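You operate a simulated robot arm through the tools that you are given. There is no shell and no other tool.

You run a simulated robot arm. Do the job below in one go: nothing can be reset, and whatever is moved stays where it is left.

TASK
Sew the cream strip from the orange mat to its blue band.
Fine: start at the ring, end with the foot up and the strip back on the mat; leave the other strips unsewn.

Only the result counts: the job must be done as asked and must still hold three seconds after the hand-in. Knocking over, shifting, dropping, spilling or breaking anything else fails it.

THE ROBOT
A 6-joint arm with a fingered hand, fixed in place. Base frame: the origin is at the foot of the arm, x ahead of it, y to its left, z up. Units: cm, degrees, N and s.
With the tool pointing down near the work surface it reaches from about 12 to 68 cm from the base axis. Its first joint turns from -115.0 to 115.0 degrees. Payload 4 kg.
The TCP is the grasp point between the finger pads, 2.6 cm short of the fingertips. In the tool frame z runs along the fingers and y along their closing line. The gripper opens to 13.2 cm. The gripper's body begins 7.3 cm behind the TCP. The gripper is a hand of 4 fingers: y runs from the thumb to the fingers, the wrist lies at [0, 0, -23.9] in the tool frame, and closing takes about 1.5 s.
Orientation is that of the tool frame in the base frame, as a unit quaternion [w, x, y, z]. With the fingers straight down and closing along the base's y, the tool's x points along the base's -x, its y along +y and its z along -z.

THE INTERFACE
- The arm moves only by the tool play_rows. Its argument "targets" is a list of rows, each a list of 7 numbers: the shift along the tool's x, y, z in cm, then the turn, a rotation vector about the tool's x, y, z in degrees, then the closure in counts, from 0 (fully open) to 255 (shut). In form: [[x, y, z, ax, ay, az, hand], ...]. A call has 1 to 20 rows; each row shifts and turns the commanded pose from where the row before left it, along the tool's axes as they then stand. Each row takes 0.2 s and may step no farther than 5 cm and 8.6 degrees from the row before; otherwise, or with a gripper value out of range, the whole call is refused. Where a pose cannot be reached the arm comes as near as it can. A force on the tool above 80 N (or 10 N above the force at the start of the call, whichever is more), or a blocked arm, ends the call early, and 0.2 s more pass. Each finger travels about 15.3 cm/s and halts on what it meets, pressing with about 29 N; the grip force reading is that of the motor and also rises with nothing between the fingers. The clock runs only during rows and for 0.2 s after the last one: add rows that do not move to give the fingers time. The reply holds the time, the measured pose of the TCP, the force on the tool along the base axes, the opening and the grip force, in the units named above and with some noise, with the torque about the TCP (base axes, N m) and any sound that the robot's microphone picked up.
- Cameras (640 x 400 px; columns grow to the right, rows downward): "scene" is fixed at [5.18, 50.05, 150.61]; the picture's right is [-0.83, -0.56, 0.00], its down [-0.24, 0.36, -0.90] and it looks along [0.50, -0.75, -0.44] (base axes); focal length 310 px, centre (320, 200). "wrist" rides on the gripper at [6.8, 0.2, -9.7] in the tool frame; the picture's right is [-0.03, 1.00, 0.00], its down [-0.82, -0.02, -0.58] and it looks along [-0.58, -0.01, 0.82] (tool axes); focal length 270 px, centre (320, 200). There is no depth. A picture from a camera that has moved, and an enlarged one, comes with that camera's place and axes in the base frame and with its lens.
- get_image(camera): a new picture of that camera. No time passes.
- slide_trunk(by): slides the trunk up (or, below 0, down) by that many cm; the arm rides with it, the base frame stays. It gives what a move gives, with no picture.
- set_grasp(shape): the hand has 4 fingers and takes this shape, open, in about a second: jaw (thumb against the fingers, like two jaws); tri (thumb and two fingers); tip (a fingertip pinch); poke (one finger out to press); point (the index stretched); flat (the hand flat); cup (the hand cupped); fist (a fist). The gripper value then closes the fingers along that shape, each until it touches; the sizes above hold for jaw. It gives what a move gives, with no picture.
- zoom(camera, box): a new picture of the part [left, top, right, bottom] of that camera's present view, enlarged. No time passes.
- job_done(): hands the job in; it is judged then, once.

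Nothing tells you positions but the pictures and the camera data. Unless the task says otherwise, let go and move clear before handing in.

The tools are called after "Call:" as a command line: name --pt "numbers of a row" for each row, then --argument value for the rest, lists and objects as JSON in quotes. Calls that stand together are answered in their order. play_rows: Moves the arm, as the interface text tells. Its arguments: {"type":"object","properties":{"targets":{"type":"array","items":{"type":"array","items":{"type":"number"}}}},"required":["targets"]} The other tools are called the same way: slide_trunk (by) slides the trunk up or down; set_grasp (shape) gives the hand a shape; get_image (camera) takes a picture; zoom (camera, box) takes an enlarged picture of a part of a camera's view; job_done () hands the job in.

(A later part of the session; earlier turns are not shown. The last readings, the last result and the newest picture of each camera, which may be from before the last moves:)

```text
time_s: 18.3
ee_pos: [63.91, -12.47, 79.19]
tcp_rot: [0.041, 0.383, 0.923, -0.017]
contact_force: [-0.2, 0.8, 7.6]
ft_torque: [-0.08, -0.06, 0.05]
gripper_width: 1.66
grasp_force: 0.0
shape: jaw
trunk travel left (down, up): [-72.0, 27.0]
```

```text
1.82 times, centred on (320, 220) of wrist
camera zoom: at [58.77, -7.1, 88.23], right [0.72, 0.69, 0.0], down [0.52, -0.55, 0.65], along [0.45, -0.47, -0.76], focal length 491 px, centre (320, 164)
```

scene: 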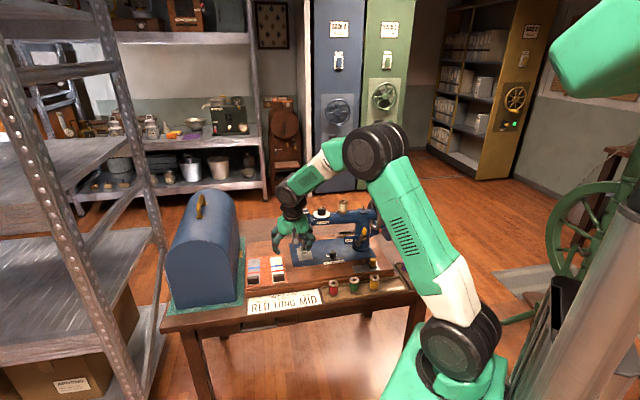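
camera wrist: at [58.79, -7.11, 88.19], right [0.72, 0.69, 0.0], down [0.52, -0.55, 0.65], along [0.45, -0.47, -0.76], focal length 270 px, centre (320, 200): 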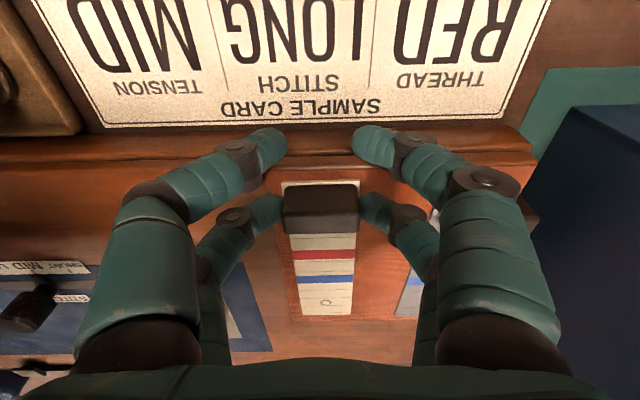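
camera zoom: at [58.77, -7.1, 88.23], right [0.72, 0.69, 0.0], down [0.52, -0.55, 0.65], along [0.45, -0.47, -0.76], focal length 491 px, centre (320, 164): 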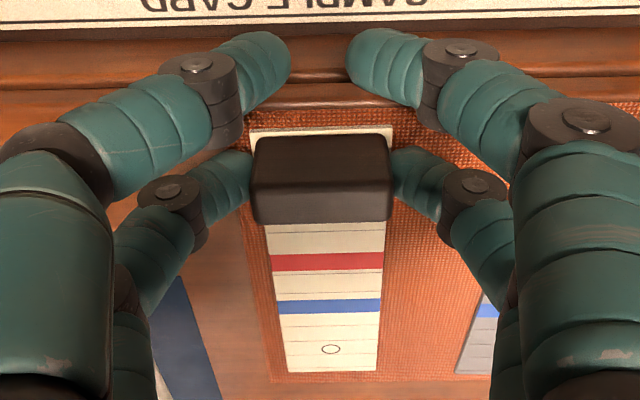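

The far digits have met the clip, but the near ones seem to press on the wood. I'll rise slightly and finish closing.

Call:
play_rows --pt "-0.035 0 -0.4 0 0 0 230" --pt "0 0 0 0 0 0 255" --pt "0 0 0 0 0 0 255" --pt "0 0 0 0 0 0 255" --pt "0 0 0 0 0 0 255"

Call:
zoom --camera "wrist" --box '[230, 110, 410, 330]'

Call:
zoom --camera "scene" --box '[240, 220, 310, 290]'

```text
time_s: 19.5
ee_pos: [64.01, -12.56, 79.63]
tcp_rot: [0.04, 0.382, 0.923, -0.017]
contact_force: [1.2, 0.0, -0.7]
ft_torque: [0.01, -0.01, 0.02]
gripper_width: 0.32
grasp_force: 28.9
shape: jaw
trunk travel left (down, up): [-72.0, 27.0]
```

```text
1.82 times, centred on (320, 220) of wrist
camera zoom: at [58.82, -7.11, 88.59], right [0.72, 0.69, 0.0], down [0.52, -0.55, 0.65], along [0.45, -0.47, -0.76], focal length 491 px, centre (320, 164)
```

zoom: 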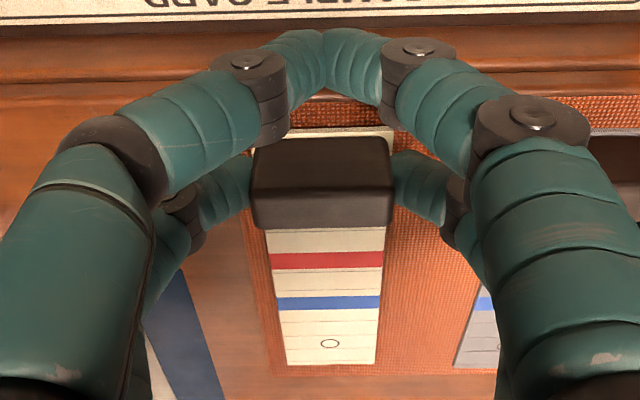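

```text
5.71 times, centred on (275, 255) of scene
camera zoom: at [5.18, 50.05, 150.61], right [-0.83, -0.56, 0.0], down [-0.24, 0.36, -0.9], along [0.5, -0.75, -0.44], focal length 1769 px, centre (577, -114)
```

zoom: 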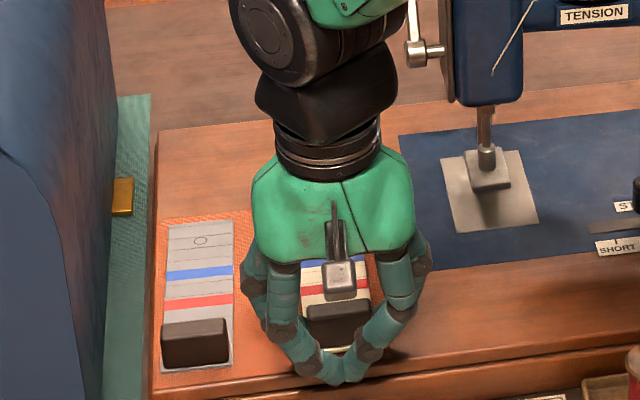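

The far digits grip the clip while the near pair close on each other. I'll lift a little and check that the strip comes along.

Call:
play_rows --pt "-0.044 0 -0.5 0 0 0 255" --pt "0 0 0 0 0 0 255"

Call:
zoom --camera "wrist" --box '[230, 110, 410, 330]'

Call:
zoom --camera "scene" --box '[240, 220, 310, 290]'

```text
time_s: 20.1
ee_pos: [64.08, -12.48, 80.17]
tcp_rot: [0.04, 0.383, 0.923, -0.016]
contact_force: [0.6, 0.4, 0.1]
ft_torque: [0.01, 0.02, 0.01]
gripper_width: 0.33
grasp_force: 29.5
shape: jaw
trunk travel left (down, up): [-72.0, 27.0]
```

```text
1.82 times, centred on (320, 220) of wrist
camera zoom: at [58.82, -7.12, 89.1], right [0.72, 0.69, 0.0], down [0.52, -0.55, 0.65], along [0.45, -0.47, -0.76], focal length 491 px, centre (320, 164)
```

zoom: 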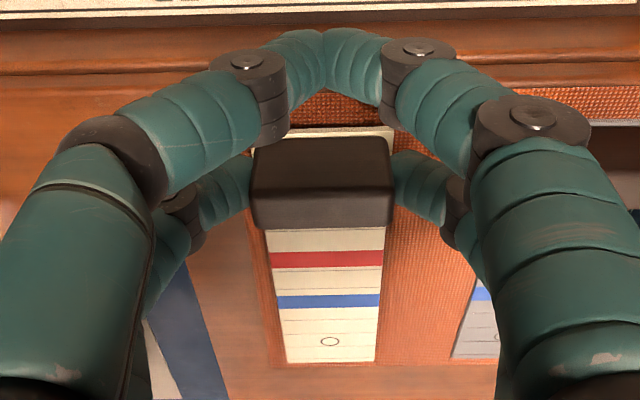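

```text
5.71 times, centred on (275, 255) of scene
camera zoom: at [5.18, 50.05, 150.61], right [-0.83, -0.56, 0.0], down [-0.24, 0.36, -0.9], along [0.5, -0.75, -0.44], focal length 1769 px, centre (577, -114)
```

zoom: 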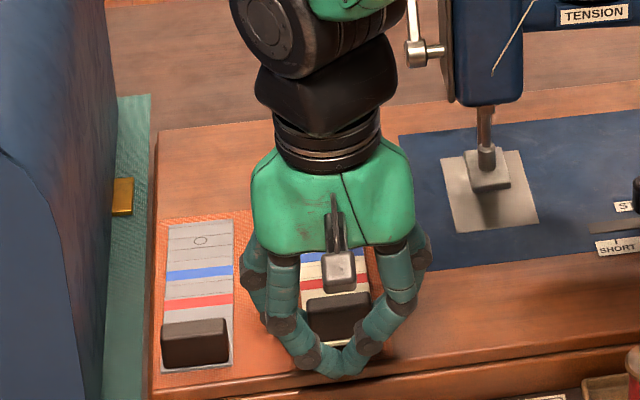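

The strip is held and lifted. I'll carry it sideways toward the machine, staying just in front of the foot, and check before sliding it under.

Call:
play_rows --pt "0.76 0 -0.067 0 0 0 255" --pt "0.76 0 -0.067 0 0 0 255" --pt "0.76 0 -0.066 0 0 0 255" --pt "0 -1.64 0 0 0 0 255" --pt "0 -1.64 0 0 0 0 255" --pt "0 -1.64 0 0 0 0 255" --pt "0 -1.64 0 0 0 0 255" --pt "0 -1.64 0 0 0 0 255" --pt "0 -1.64 0 0 0 0 255" --pt "0 -1.65 0 0 0 0 255" --pt "0 0 0 0 0 0 255"

Call:
get_image --camera "wrist"

Call:
zoom --camera "scene" --box '[260, 210, 350, 290]'

```text
time_s: 22.5
ee_pos: [54.3, -19.07, 80.14]
tcp_rot: [0.041, 0.382, 0.923, -0.017]
contact_force: [0.8, -1.0, 0.0]
ft_torque: [0.03, 0.01, -0.02]
gripper_width: 0.31
grasp_force: 29.1
shape: jaw
trunk travel left (down, up): [-72.0, 27.0]
```

```text
taken
camera wrist: at [49.11, -13.62, 89.13], right [0.72, 0.69, 0.0], down [0.52, -0.55, 0.65], along [0.45, -0.47, -0.76], focal length 270 px, centre (320, 200)
```

wrist: 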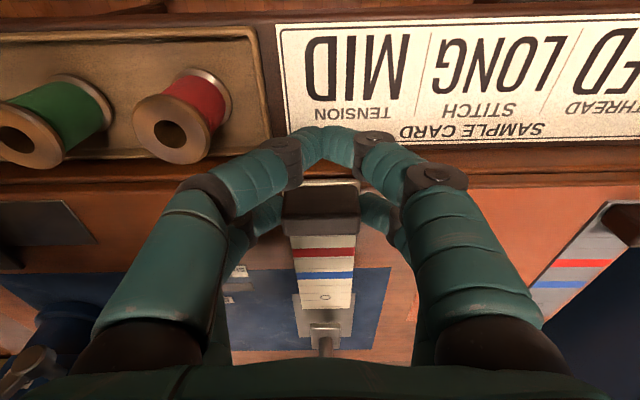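

```text
5.00 times, centred on (305, 250) of scene
camera zoom: at [5.18, 50.05, 150.61], right [-0.83, -0.56, 0.0], down [-0.24, 0.36, -0.9], along [0.5, -0.75, -0.44], focal length 1548 px, centre (395, -50)
```

zoom: 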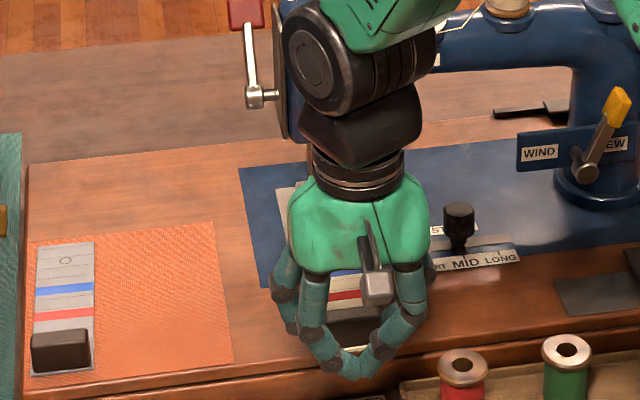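

Call:
zoom --camera "wrist" --box '[260, 230, 400, 360]'

Call:
zoom --camera "wrist" --box '[280, 280, 370, 360]'

```text
3.08 times, centred on (330, 295) of wrist
camera zoom: at [49.11, -13.62, 89.13], right [0.72, 0.69, 0.0], down [0.52, -0.55, 0.65], along [0.45, -0.47, -0.76], focal length 832 px, centre (289, -92)
```

zoom: 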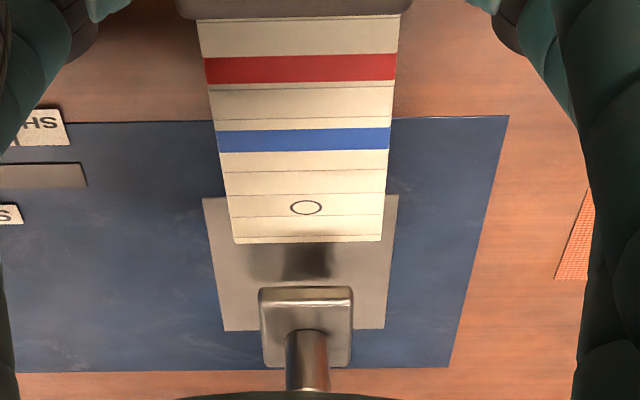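

```text
5.00 times, centred on (325, 320) of wrist
camera zoom: at [49.11, -13.62, 89.13], right [0.72, 0.69, 0.0], down [0.52, -0.55, 0.65], along [0.45, -0.47, -0.76], focal length 1351 px, centre (295, -400)
```

zoom: 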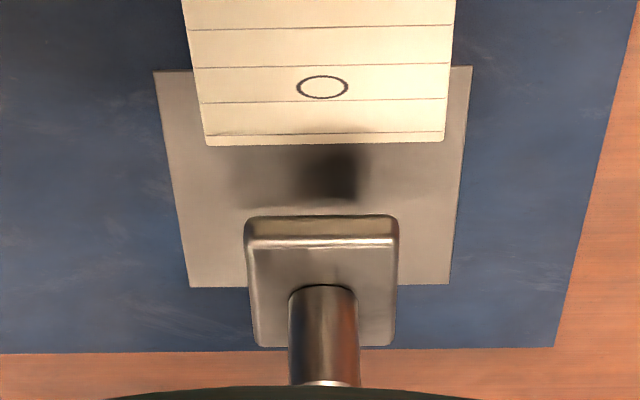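

The strip lies squarely in line with the needle plate. I'll lower it gently onto the bed in front of the foot and re-measure before sliding it under.

Call:
play_rows --pt "0.026 0 0.3 0 0 0 255" --pt "0.026 0 0.3 0 0 0 255" --pt "0 0 0 0 0 0 255"

Call:
zoom --camera "wrist" --box '[260, 230, 400, 360]'

Call:
zoom --camera "wrist" --box '[280, 280, 370, 360]'

```text
time_s: 23.3
ee_pos: [54.34, -19.17, 79.51]
tcp_rot: [0.041, 0.382, 0.923, -0.016]
contact_force: [0.1, -0.4, -1.0]
ft_torque: [0.02, 0.01, -0.02]
gripper_width: 0.3
grasp_force: 29.0
shape: jaw
trunk travel left (down, up): [-72.0, 27.0]
```

```text
3.08 times, centred on (330, 295) of wrist
camera zoom: at [49.08, -13.62, 88.51], right [0.72, 0.69, 0.0], down [0.53, -0.55, 0.65], along [0.45, -0.47, -0.76], focal length 832 px, centre (289, -92)
```

zoom: 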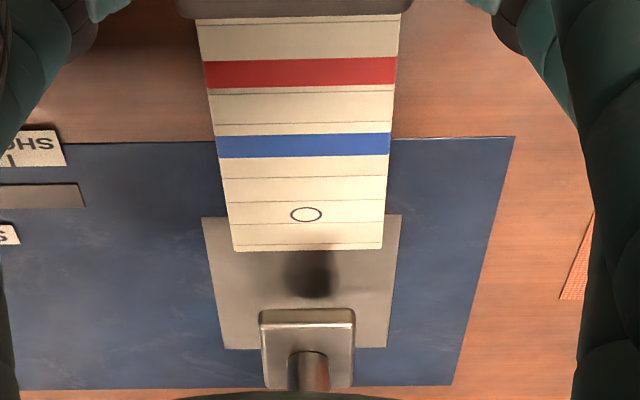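

```text
5.00 times, centred on (325, 320) of wrist
camera zoom: at [49.08, -13.62, 88.51], right [0.72, 0.69, 0.0], down [0.53, -0.55, 0.65], along [0.45, -0.47, -0.76], focal length 1351 px, centre (295, -400)
```

zoom: 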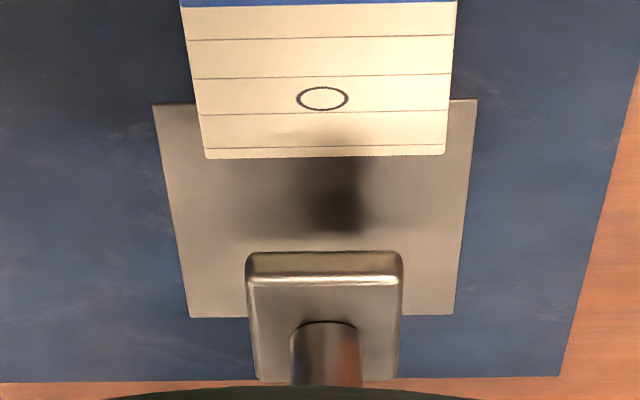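

The strip's far end now rests on the bed with the ring at u≈5.0 cm in front of the needle. I'll slide it straight back 5.0 cm under the raised foot.

Call:
play_rows --pt "-1.002 -0.01 0.0877 0 0 0 255" --pt "-1.002 -0.01 0.0877 0 0 0 255" --pt "-1.002 -0.01 0.0877 0 0 0 255" --pt "-1.002 -0.01 0.0877 0 0 0 255" --pt "-1.002 -0.01 0.0877 0 0 0 255" --pt "0 0 0 0 0 0 255"

Call:
zoom --camera "wrist" --box '[260, 180, 400, 310]'

Call:
zoom --camera "wrist" --box '[280, 220, 370, 300]'

Call:
zoom --camera "scene" --box '[260, 200, 350, 290]'

```text
time_s: 24.7
ee_pos: [57.9, -22.71, 79.51]
tcp_rot: [0.04, 0.383, 0.923, -0.017]
contact_force: [-0.2, -0.2, 0.7]
ft_torque: [0.02, 0.02, 0.0]
gripper_width: 0.3
grasp_force: 29.0
shape: jaw
trunk travel left (down, up): [-72.0, 27.0]
```

```text
3.08 times, centred on (330, 245) of wrist
camera zoom: at [52.68, -17.23, 88.46], right [0.72, 0.69, 0.0], down [0.53, -0.55, 0.65], along [0.45, -0.47, -0.76], focal length 832 px, centre (289, 62)
```

zoom: 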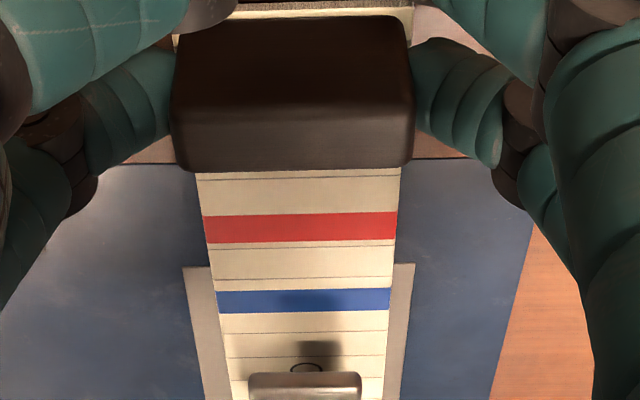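

```text
5.00 times, centred on (325, 260) of wrist
camera zoom: at [52.68, -17.23, 88.46], right [0.72, 0.69, 0.0], down [0.53, -0.55, 0.65], along [0.45, -0.47, -0.76], focal length 1351 px, centre (295, -100)
```

zoom: 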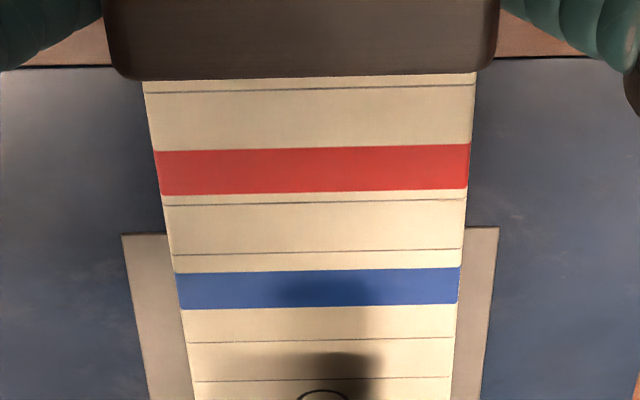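

```text
4.44 times, centred on (305, 245) of scene
camera zoom: at [5.18, 50.05, 150.61], right [-0.83, -0.56, 0.0], down [-0.24, 0.36, -0.9], along [0.5, -0.75, -0.44], focal length 1376 px, centre (387, 0)
```

zoom: 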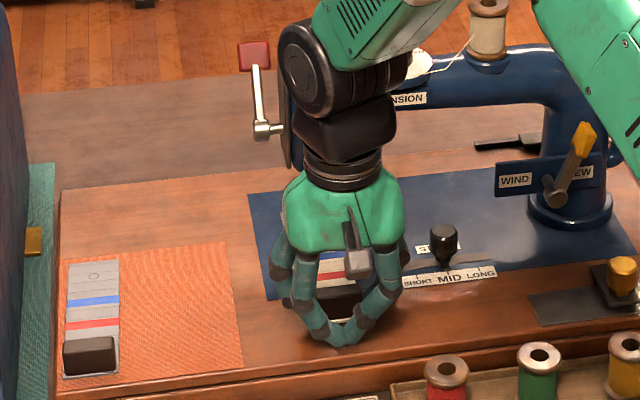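

The ring is now computed to lie at the needle (about 0.1 cm off) and the strip is laterally centred. I'll lower the clip end to the bed in small steps, watching the force.

Call:
play_rows --pt "0.0131 0 0.15 0 0 0 255" --pt "0.0131 0 0.15 0 0 0 255" --pt "0 0 0 0 0 0 255"

Call:
zoom --camera "wrist" --box '[280, 220, 370, 300]'

```text
time_s: 25.5
ee_pos: [57.87, -22.75, 79.24]
tcp_rot: [0.04, 0.382, 0.923, -0.016]
contact_force: [0.2, -0.3, 0.3]
ft_torque: [-0.02, -0.03, -0.03]
gripper_width: 0.31
grasp_force: 29.3
shape: jaw
trunk travel left (down, up): [-72.0, 27.0]
```

```text
5.00 times, centred on (325, 260) of wrist
camera zoom: at [52.67, -17.19, 88.16], right [0.72, 0.69, 0.0], down [0.53, -0.55, 0.65], along [0.45, -0.47, -0.76], focal length 1351 px, centre (295, -100)
```

zoom: 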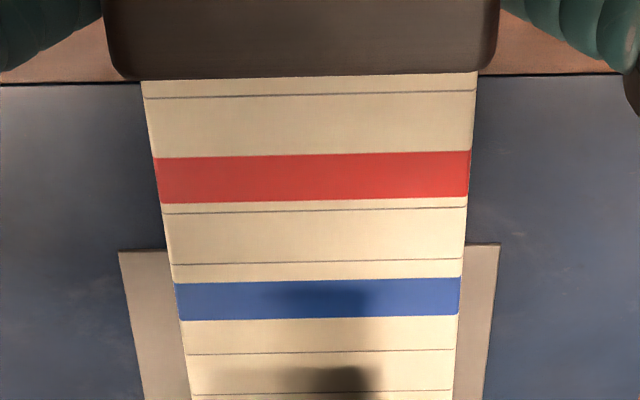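

Call:
play_rows --pt "0.0131 0 0.15 0 0 0 255" --pt "0 0 0 0 0 0 255"

Call:
zoom --camera "wrist" --box '[280, 220, 370, 300]'

Call:
get_image --camera "wrist"

```text
time_s: 26.1
ee_pos: [57.9, -22.73, 79.09]
tcp_rot: [0.04, 0.383, 0.923, -0.017]
contact_force: [-0.5, 0.7, 0.2]
ft_torque: [-0.03, -0.03, 0.02]
gripper_width: 0.3
grasp_force: 29.0
shape: jaw
trunk travel left (down, up): [-72.0, 27.0]
```

```text
5.00 times, centred on (325, 260) of wrist
camera zoom: at [52.65, -17.17, 88.05], right [0.72, 0.69, 0.0], down [0.52, -0.55, 0.65], along [0.45, -0.47, -0.76], focal length 1351 px, centre (295, -100)
```

zoom: 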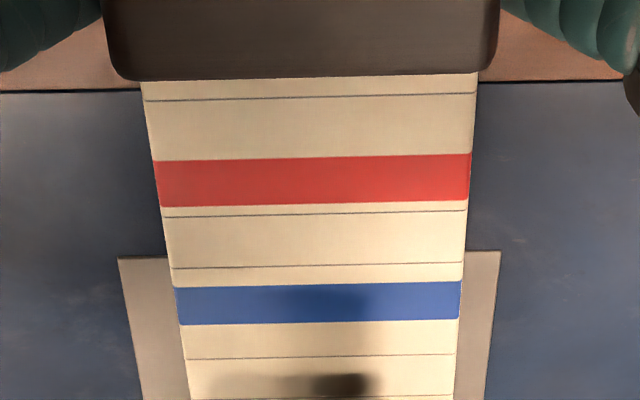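

```text
taken
camera wrist: at [52.65, -17.17, 88.05], right [0.72, 0.69, 0.0], down [0.52, -0.55, 0.65], along [0.45, -0.47, -0.76], focal length 270 px, centre (320, 200)
```

wrist: 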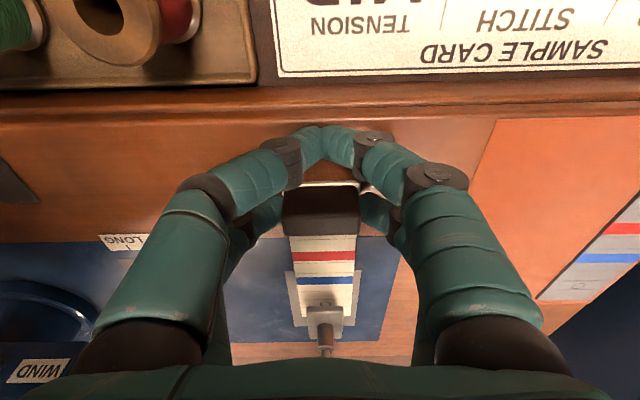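

The strip lies nearly flat with the ring at the needle. I'll release it, rising a few millimetres as the fingers open.

Call:
play_rows --pt "-0.0087 0 -0.1 0 0 0 240" --pt "-0.0087 0 -0.1 0 0 0 220" --pt "0 0 0 0 0 0 195" --pt "0 0 0 0 0 0 175" --pt "0 0 0 0 0 0 150" --pt "0 0 0 0 0 0 120" --pt "0 0 0 0 0 0 120"

Call:
zoom --camera "wrist" --box '[280, 220, 370, 300]'

Call:
get_image --camera "wrist"

```text
time_s: 27.7
ee_pos: [57.87, -22.6, 79.31]
tcp_rot: [0.04, 0.383, 0.923, -0.017]
contact_force: [0.1, 0.3, -0.3]
ft_torque: [-0.01, 0.01, 0.0]
gripper_width: 6.91
grasp_force: 0.1
shape: jaw
trunk travel left (down, up): [-72.0, 27.0]
```

```text
5.00 times, centred on (325, 260) of wrist
camera zoom: at [52.65, -17.19, 88.22], right [0.72, 0.69, 0.0], down [0.52, -0.55, 0.65], along [0.45, -0.47, -0.76], focal length 1351 px, centre (295, -100)
```

zoom: 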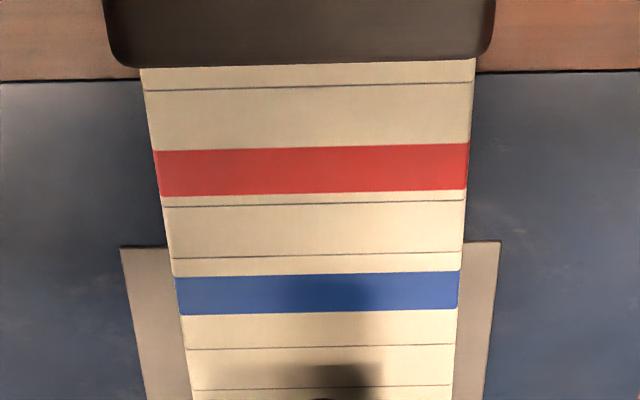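

```text
taken
camera wrist: at [52.65, -17.19, 88.22], right [0.72, 0.69, 0.0], down [0.52, -0.55, 0.65], along [0.45, -0.47, -0.76], focal length 270 px, centre (320, 200)
```

wrist: 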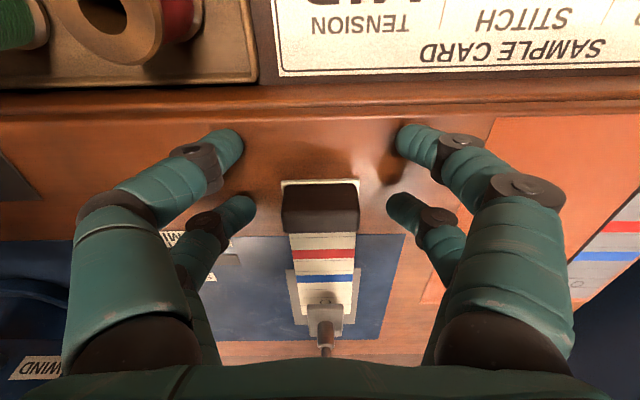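

The strip is released with its ring about 0.1 cm from the needle line. Next is the foot lever: the red knob is at about (73.6,-31.6,93.2), tilted back (FOOT UP), and DOWN is labelled further forward. I'll rise, turn the hand 90° so the fingers close fore-and-aft, and tilt it for reach.

Call:
play_rows --pt "-0.2 0 -2.3 0 0 0 120" --pt "-0.427 0 -4.88 0 0 0 120" --pt "-0.427 0 -4.88 0 0 0 120" --pt "-0.427 0 -4.88 0 0 0 120" --pt "-0.427 0 -4.88 0 0 0 120" --pt "0 0 0 0 0 0 120"

Call:
get_image --camera "wrist"

Call:
zoom --camera "wrist" --box '[240, 100, 400, 300]'

```text
time_s: 29.1
ee_pos: [57.96, -22.76, 101.22]
tcp_rot: [0.04, 0.383, 0.923, -0.017]
contact_force: [0.3, -0.3, 0.9]
ft_torque: [-0.01, -0.06, 0.02]
gripper_width: 6.91
grasp_force: 0.1
shape: jaw
trunk travel left (down, up): [-72.0, 27.0]
```

```text
taken
camera wrist: at [52.73, -17.22, 110.22], right [0.72, 0.69, 0.0], down [0.53, -0.55, 0.65], along [0.45, -0.47, -0.76], focal length 270 px, centre (320, 200)
```

wrist: 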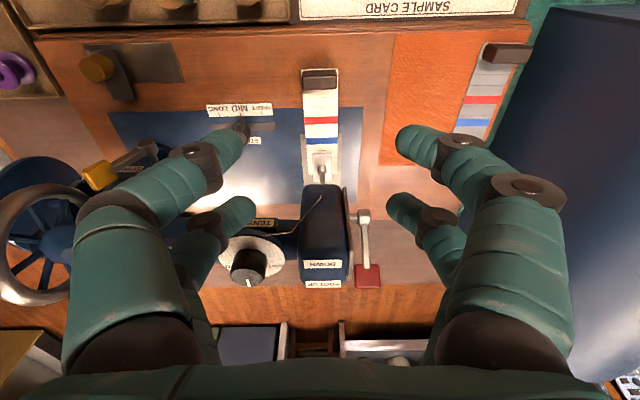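

```text
2.00 times, centred on (320, 200) of wrist
camera zoom: at [52.73, -17.22, 110.22], right [0.72, 0.69, 0.0], down [0.53, -0.55, 0.65], along [0.45, -0.47, -0.76], focal length 541 px, centre (320, 200)
```

zoom: 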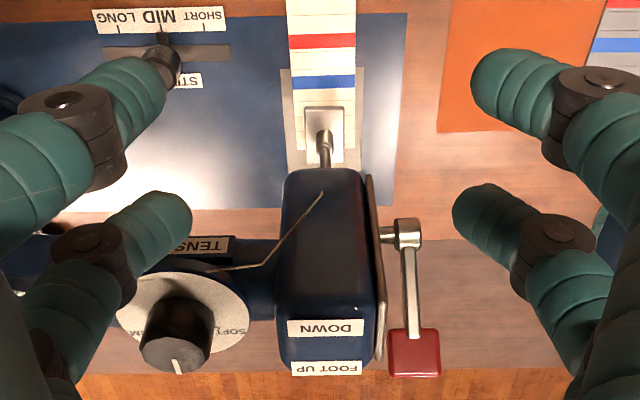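

The strip sits straight under the foot. Now turning the hand -90° about its axis and tilting it.

Call:
play_rows --pt "0 0 0 0 0 -8.2 110" --pt "0 0 0 0 0 -8.2 110" --pt "0 0 0 0 0 -8.2 110" --pt "0 0 0 0 0 -8.2 110" --pt "0 0 0 0 0 -8.2 110" --pt "0 0 0 0 0 -8.2 110" --pt "0 0 0 0 0 -8.2 110" --pt "0 0 0 0 0 -8.2 110" --pt "0 0 0 0 0 -8.2 110" --pt "0 0 0 0 0 -8.2 110" --pt "0 0 0 0 0 -8.0 110" --pt "0 0 0 8.33 0 0 110" --pt "0 0 0 8.33 0 0 110" --pt "0 0 0 8.34 0 0 110" --pt "0 0 0 0 0 0 110" --pt "0 0 0 0 0 0 110"

Call:
get_image --camera "wrist"

Call:
get_image --camera "scene"

```text
time_s: 32.5
ee_pos: [57.96, -22.73, 101.17]
tcp_rot: [0.099, -0.369, 0.892, -0.24]
contact_force: [0.4, -0.1, -0.3]
ft_torque: [0.01, 0.0, 0.0]
gripper_width: 7.44
grasp_force: 0.1
shape: jaw
trunk travel left (down, up): [-72.0, 27.0]
```

```text
taken
camera wrist: at [49.56, -24.09, 109.39], right [-0.59, 0.63, -0.5], down [0.38, 0.77, 0.51], along [0.71, 0.11, -0.7], focal length 270 px, centre (320, 200)
```

wrist: 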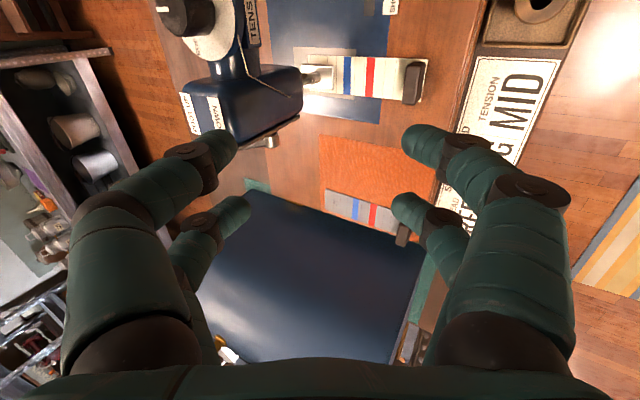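

```text
taken
```

scene: 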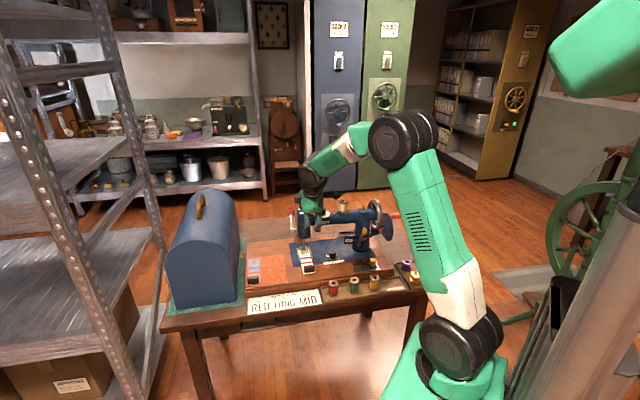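

Call:
play_rows --pt "-3.3 0 0 0 0 0 110" --pt "-3.3 0 0 0 0 0 110" --pt "0 -2.814 1.324 0 0 0 110" --pt "0 -2.814 1.324 0 0 0 110" --pt "0 -2.814 1.324 0 0 0 110" --pt "0 -2.814 1.324 0 0 0 110" --pt "0 -2.814 1.324 0 0 0 110" --pt "0 0 0 0 0 0 110"

Call:
get_image --camera "wrist"

Call:
zoom --camera "scene" --box '[260, 160, 360, 280]'

```text
time_s: 34.3
ee_pos: [73.47, -28.96, 102.38]
tcp_rot: [0.099, -0.37, 0.892, -0.239]
contact_force: [0.0, -0.2, 0.3]
ft_torque: [0.01, 0.0, 0.0]
gripper_width: 7.47
grasp_force: 0.1
shape: jaw
trunk travel left (down, up): [-72.0, 27.0]
```

```text
taken
camera wrist: at [65.15, -30.33, 110.69], right [-0.59, 0.63, -0.5], down [0.39, 0.77, 0.51], along [0.71, 0.11, -0.7], focal length 270 px, centre (320, 200)
```

wrist: 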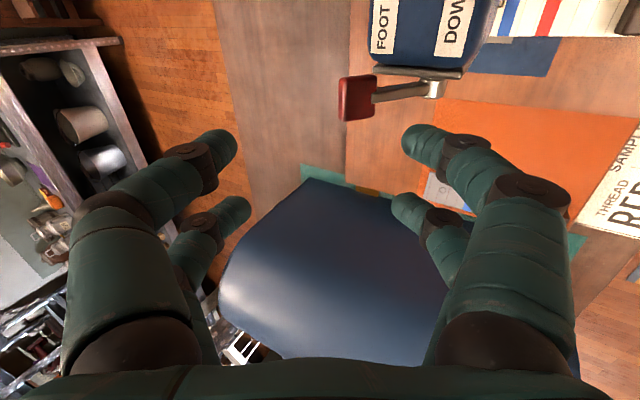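

```text
3.33 times, centred on (310, 220) of scene
camera zoom: at [5.18, 50.05, 150.61], right [-0.83, -0.56, 0.0], down [-0.24, 0.36, -0.9], along [0.5, -0.75, -0.44], focal length 1032 px, centre (353, 133)
```

zoom: 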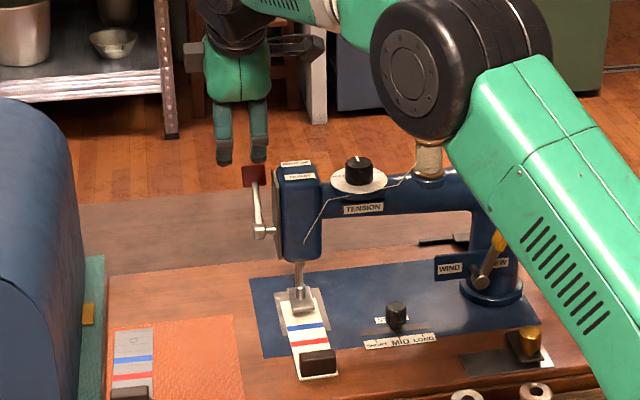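

The knob shows where predicted, in line with the inner finger pair. I'll reduce the tilt to about 22° and open a bit wider, then check the pose is still reached.

Call:
play_rows --pt "0 0 0 -4 0 0 85" --pt "0 0 0 -4 0 0 81" --pt "0 0 0 0 0 0 81" --pt "0 0 0 0 0 0 81"

Call:
get_image --camera "wrist"

```text
time_s: 35.3
ee_pos: [73.51, -28.91, 102.54]
tcp_rot: [0.072, -0.376, 0.907, -0.176]
contact_force: [-0.3, 0.2, -0.7]
ft_torque: [-0.01, 0.0, -0.01]
gripper_width: 8.98
grasp_force: 0.0
shape: jaw
trunk travel left (down, up): [-72.0, 27.0]
```

```text
taken
camera wrist: at [65.97, -31.17, 111.32], right [-0.64, 0.67, -0.37], down [0.44, 0.72, 0.54], along [0.63, 0.18, -0.75], focal length 270 px, centre (320, 200)
```

wrist: 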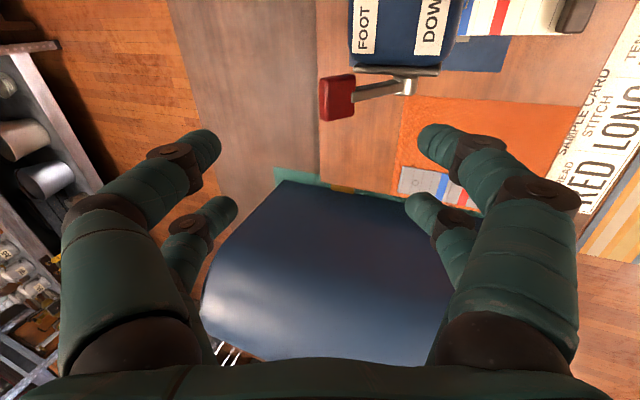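

Call:
play_rows --pt "0 1.124 2.782 0 0 0 81" --pt "0 1.124 2.782 0 0 0 81" --pt "0 0 0 0 0 0 81"

Call:
get_image --camera "wrist"

Call:
zoom --camera "scene" --box '[270, 170, 350, 250]'

```text
time_s: 36.1
ee_pos: [73.47, -28.88, 96.44]
tcp_rot: [0.073, -0.376, 0.907, -0.176]
contact_force: [-0.4, -0.2, 0.1]
ft_torque: [-0.03, -0.01, 0.02]
gripper_width: 8.98
grasp_force: 0.1
shape: jaw
trunk travel left (down, up): [-72.0, 27.0]
```

```text
taken
camera wrist: at [65.98, -31.08, 105.35], right [-0.64, 0.67, -0.37], down [0.44, 0.72, 0.54], along [0.63, 0.18, -0.75], focal length 270 px, centre (320, 200)
```

wrist: 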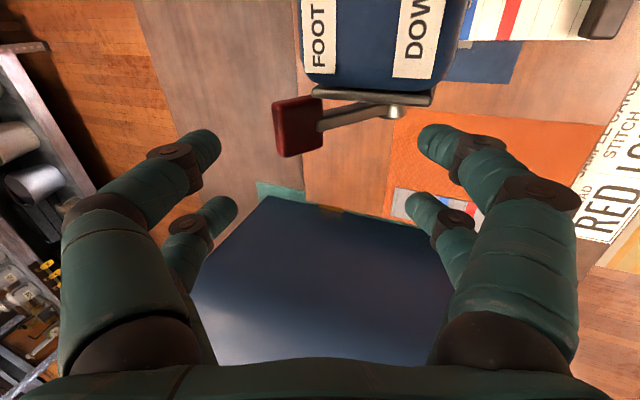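

```text
5.00 times, centred on (310, 210) of scene
camera zoom: at [5.18, 50.05, 150.61], right [-0.83, -0.56, 0.0], down [-0.24, 0.36, -0.9], along [0.5, -0.75, -0.44], focal length 1548 px, centre (370, 150)
```

zoom: 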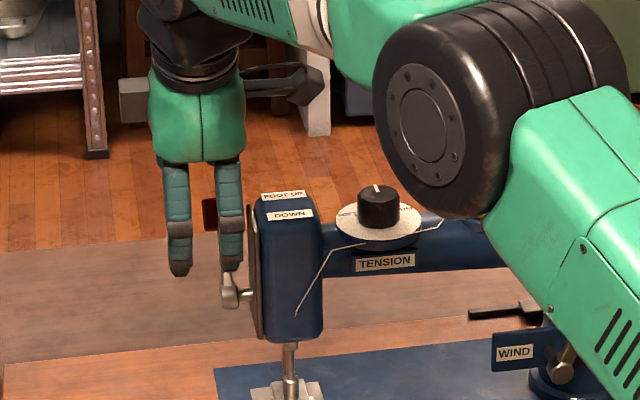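

Call:
play_rows --pt "0 0.562 1.391 0 0 0 81" --pt "0 0.562 1.391 0 0 0 81" --pt "0 0 0 0 0 0 81"

Call:
get_image --camera "wrist"

Call:
zoom --camera "scene" --box '[270, 170, 350, 250]'

```text
time_s: 36.9
ee_pos: [73.47, -28.91, 93.5]
tcp_rot: [0.074, -0.376, 0.907, -0.176]
contact_force: [-0.1, 0.1, -0.1]
ft_torque: [0.02, -0.04, -0.02]
gripper_width: 8.97
grasp_force: 0.1
shape: jaw
trunk travel left (down, up): [-72.0, 27.0]
```

```text
taken
camera wrist: at [66.02, -31.18, 102.39], right [-0.64, 0.67, -0.37], down [0.44, 0.72, 0.54], along [0.63, 0.18, -0.75], focal length 270 px, centre (320, 200)
```

wrist: 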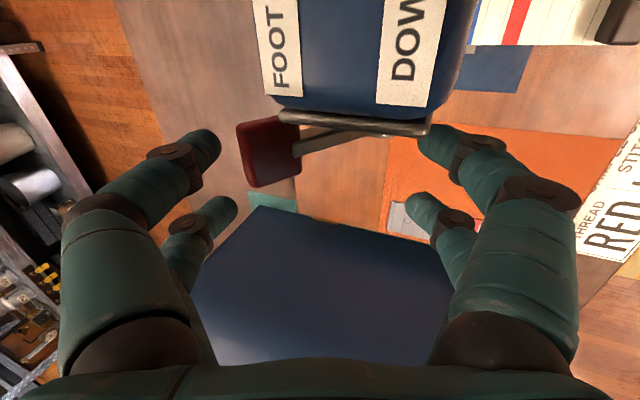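

```text
5.00 times, centred on (310, 210) of scene
camera zoom: at [5.18, 50.05, 150.61], right [-0.83, -0.56, 0.0], down [-0.24, 0.36, -0.9], along [0.5, -0.75, -0.44], focal length 1548 px, centre (370, 150)
```

zoom: 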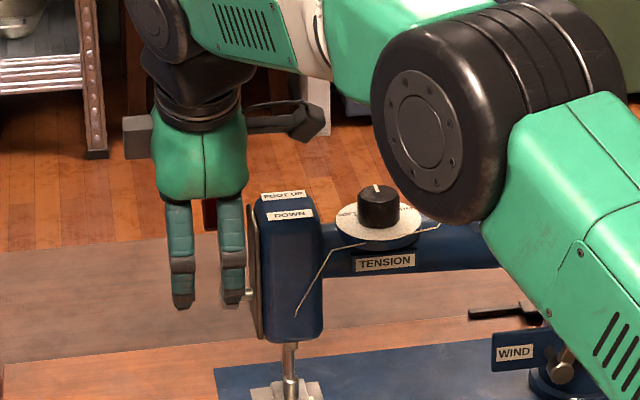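

The thumb-side digit is behind the red knob. I'll pull it gently toward the front and watch force and lever.

Call:
play_rows --pt "0 0.464 -0.188 0 0 0 81" --pt "0 0.464 -0.188 0 0 0 81" --pt "0 0.464 -0.188 0 0 0 81" --pt "0 0 0 0 0 0 81"

Call:
get_image --camera "wrist"

```text
time_s: 37.9
ee_pos: [72.4, -27.95, 93.52]
tcp_rot: [0.073, -0.375, 0.907, -0.177]
contact_force: [0.6, 0.1, 0.3]
ft_torque: [0.02, 0.04, 0.03]
gripper_width: 8.98
grasp_force: 0.1
shape: jaw
trunk travel left (down, up): [-72.0, 27.0]
```

```text
taken
camera wrist: at [64.98, -30.13, 102.41], right [-0.64, 0.67, -0.37], down [0.44, 0.72, 0.54], along [0.63, 0.18, -0.75], focal length 270 px, centre (320, 200)
```

wrist: 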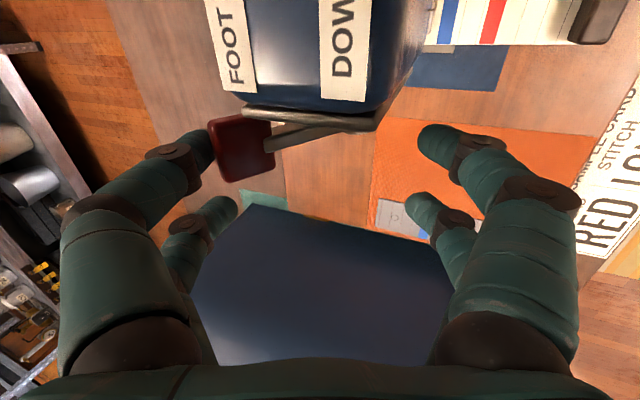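

Call:
play_rows --pt "0 0.536 -0.541 0 0 0 81" --pt "0 0.536 -0.541 0 0 0 81" --pt "0 0 0 0 0 0 81"

Call:
get_image --camera "wrist"

```text
time_s: 38.7
ee_pos: [71.46, -26.93, 94.16]
tcp_rot: [0.074, -0.376, 0.907, -0.176]
contact_force: [0.4, -0.6, 2.1]
ft_torque: [-0.12, -0.02, 0.07]
gripper_width: 9.0
grasp_force: 0.1
shape: jaw
trunk travel left (down, up): [-72.0, 27.0]
```

```text
taken
camera wrist: at [63.98, -29.16, 102.96], right [-0.64, 0.67, -0.38], down [0.44, 0.72, 0.54], along [0.63, 0.18, -0.75], focal length 270 px, centre (320, 200)
```

wrist: 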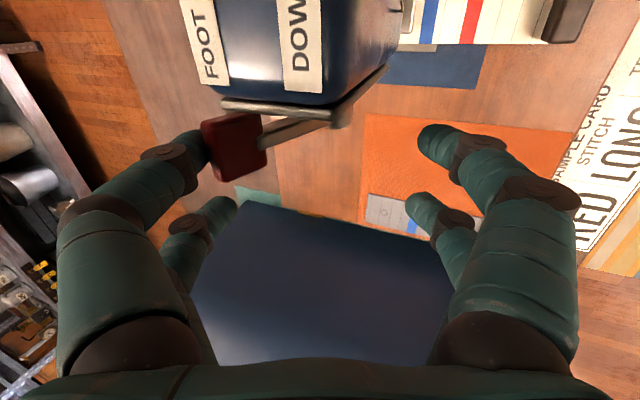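

The lever is moving with the finger under light force. Continuing along its arc.

Call:
play_rows --pt "0 0.6 -0.35 0 0 0 81" --pt "0 0.6 -0.35 0 0 0 81" --pt "0 0.6 -0.3 0 0 0 81" --pt "0 0 0 0 0 0 81"

Call:
get_image --camera "wrist"

Call:
zoom --camera "scene" --box '[270, 170, 350, 270]'

```text
time_s: 39.7
ee_pos: [69.9, -25.42, 94.31]
tcp_rot: [0.073, -0.375, 0.907, -0.177]
contact_force: [-0.1, -0.1, 0.1]
ft_torque: [0.0, 0.01, 0.02]
gripper_width: 9.0
grasp_force: 0.0
shape: jaw
trunk travel left (down, up): [-72.0, 27.0]
```

```text
taken
camera wrist: at [62.52, -27.68, 103.18], right [-0.64, 0.67, -0.37], down [0.44, 0.72, 0.54], along [0.63, 0.18, -0.75], focal length 270 px, centre (320, 200)
```

wrist: 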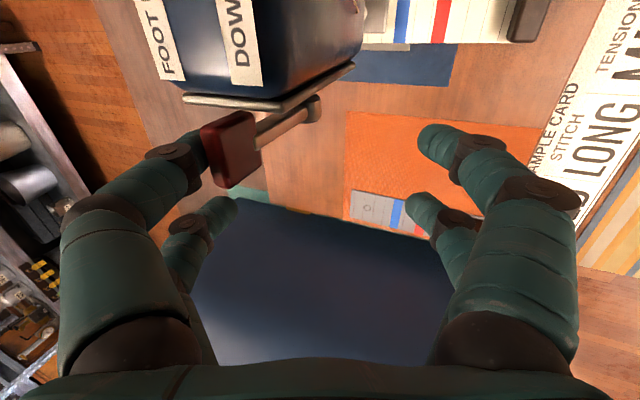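

```text
4.00 times, centred on (310, 220) of scene
camera zoom: at [5.18, 50.05, 150.61], right [-0.83, -0.56, 0.0], down [-0.24, 0.36, -0.9], along [0.5, -0.75, -0.44], focal length 1238 px, centre (360, 120)
```

zoom: 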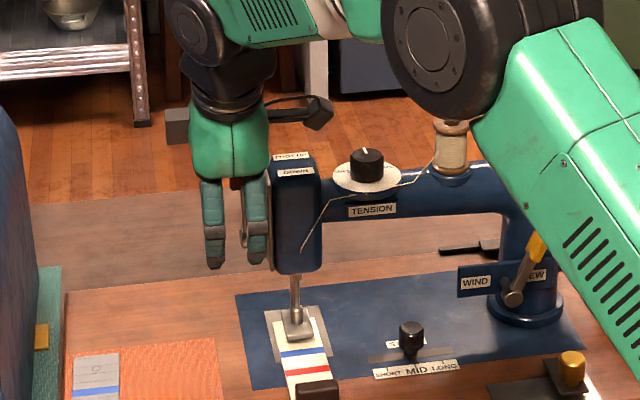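

Call:
play_rows --pt "0 0.6 -0.24 0 0 0 81" --pt "0 0.6 -0.24 0 0 0 81" --pt "0 0.6 -0.2 0 0 0 81" --pt "0 0 0 0 0 0 81"

Call:
get_image --camera "wrist"

Call:
zoom --camera "scene" --box '[270, 210, 330, 280]'

```text
time_s: 40.7
ee_pos: [68.71, -24.19, 94.35]
tcp_rot: [0.073, -0.375, 0.907, -0.176]
contact_force: [-0.5, -0.8, -0.1]
ft_torque: [0.03, 0.02, -0.02]
gripper_width: 8.99
grasp_force: 0.0
shape: jaw
trunk travel left (down, up): [-72.0, 27.0]
```

```text
taken
camera wrist: at [61.19, -26.33, 103.15], right [-0.64, 0.67, -0.37], down [0.44, 0.72, 0.54], along [0.63, 0.18, -0.75], focal length 270 px, centre (320, 200)
```

wrist: 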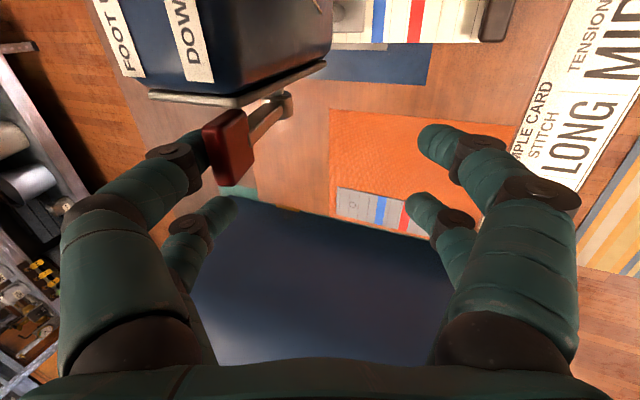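

```text
5.71 times, centred on (300, 245) of scene
camera zoom: at [5.18, 50.05, 150.61], right [-0.83, -0.56, 0.0], down [-0.24, 0.36, -0.9], along [0.5, -0.75, -0.44], focal length 1769 px, centre (434, -57)
```

zoom: 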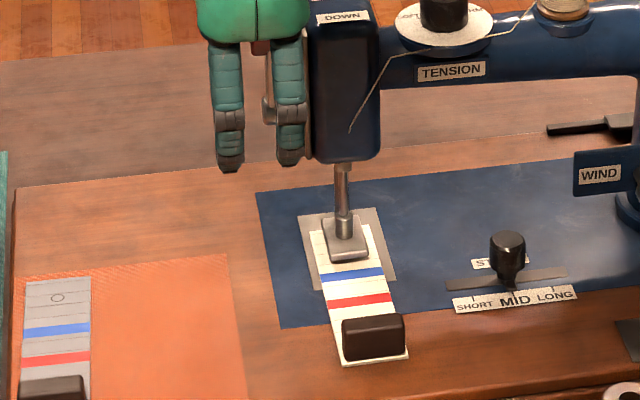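

Call:
play_rows --pt "0 0.65 -0.15 0 0 0 81" --pt "0 0.65 -0.12 0 0 0 81" --pt "0 0.65 -0.1 0 0 0 81" --pt "0 0 0 0 0 0 81"

Call:
get_image --camera "wrist"

Call:
zoom --camera "scene" --box '[270, 210, 330, 280]'

```text
time_s: 41.7
ee_pos: [67.32, -22.71, 93.98]
tcp_rot: [0.074, -0.375, 0.907, -0.176]
contact_force: [-0.9, 0.2, -0.4]
ft_torque: [0.02, -0.02, 0.02]
gripper_width: 8.97
grasp_force: 0.2
shape: jaw
trunk travel left (down, up): [-72.0, 27.0]
```

```text
taken
camera wrist: at [59.79, -24.95, 102.75], right [-0.64, 0.67, -0.37], down [0.44, 0.72, 0.54], along [0.63, 0.18, -0.75], focal length 270 px, centre (320, 200)
```

wrist: 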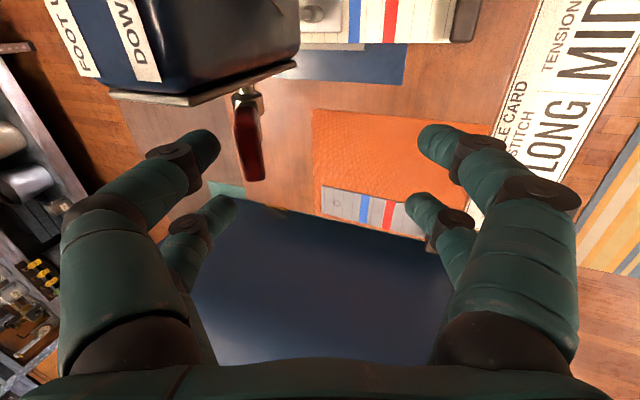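

```text
5.71 times, centred on (300, 245) of scene
camera zoom: at [5.18, 50.05, 150.61], right [-0.83, -0.56, 0.0], down [-0.24, 0.36, -0.9], along [0.5, -0.75, -0.44], focal length 1769 px, centre (434, -57)
```

zoom: 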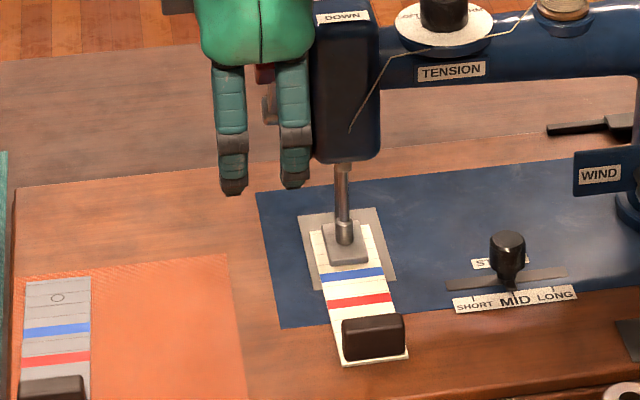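

The lever has gone ahead of the finger by itself, so it may have snapped over. I'll look closely at the lever and foot.

Call:
zoom --camera "wrist" --box '[180, 50, 340, 200]'

Call:
zoom --camera "scene" --box '[290, 230, 330, 280]'

```text
2.67 times, centred on (260, 125) of wrist
camera zoom: at [59.79, -24.95, 102.75], right [-0.64, 0.67, -0.37], down [0.44, 0.72, 0.54], along [0.63, 0.18, -0.75], focal length 721 px, centre (480, 400)
```

zoom: 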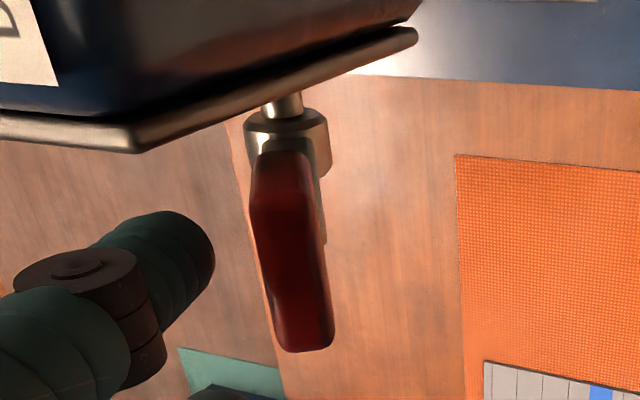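

```text
8.00 times, centred on (310, 255) of scene
camera zoom: at [5.18, 50.05, 150.61], right [-0.83, -0.56, 0.0], down [-0.24, 0.36, -0.9], along [0.5, -0.75, -0.44], focal length 2476 px, centre (400, -240)
```

zoom: 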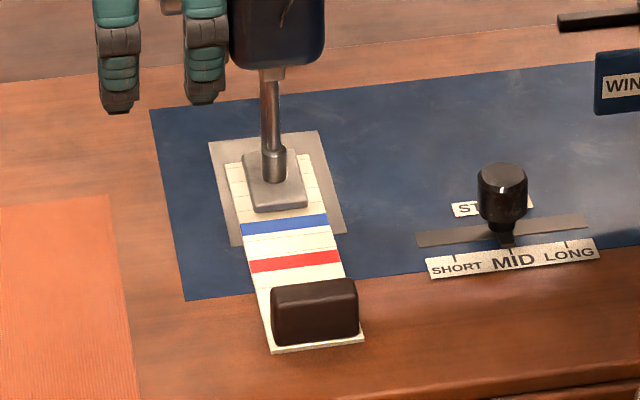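

The lever has snapped to DOWN (knob now forward) and the foot rests on the strip. I'll lift the hand clear, then travel in front of the machine at height toward the crank.

Call:
play_rows --pt "0 -1.75 -4.33 0 0 0 81" --pt "0 -1.75 -4.33 0 0 0 81" --pt "0 -1.75 -4.33 0 0 0 81" --pt "0 3.71 -1.5 0 0 0 81" --pt "0 3.71 -1.5 0 0 0 81" --pt "0 0 0 0 0 0 81"

Call:
get_image --camera "wrist"

Call:
zoom --camera "scene" --box '[270, 190, 350, 290]'

```text
time_s: 43.1
ee_pos: [61.67, -17.13, 108.02]
tcp_rot: [0.073, -0.376, 0.907, -0.176]
contact_force: [-0.2, 0.6, -0.2]
ft_torque: [0.02, -0.01, -0.01]
gripper_width: 8.98
grasp_force: 0.1
shape: jaw
trunk travel left (down, up): [-72.0, 27.0]
```

```text
taken
camera wrist: at [54.18, -19.31, 116.8], right [-0.64, 0.67, -0.37], down [0.44, 0.72, 0.54], along [0.63, 0.18, -0.75], focal length 270 px, centre (320, 200)
```

wrist: 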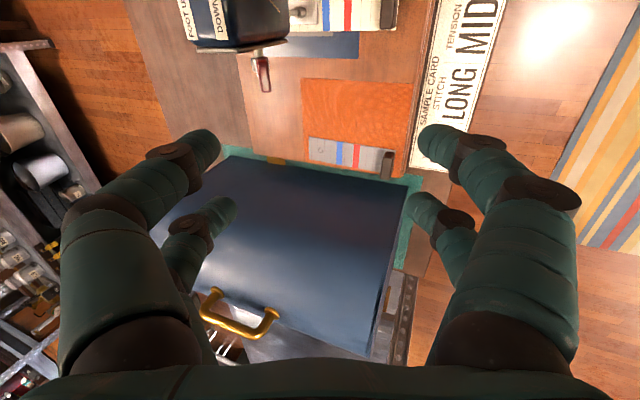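

```text
4.00 times, centred on (310, 240) of scene
camera zoom: at [5.18, 50.05, 150.61], right [-0.83, -0.56, 0.0], down [-0.24, 0.36, -0.9], along [0.5, -0.75, -0.44], focal length 1238 px, centre (360, 40)
```

zoom: 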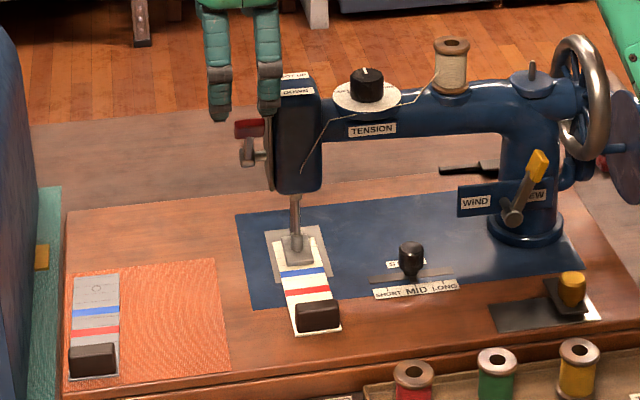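

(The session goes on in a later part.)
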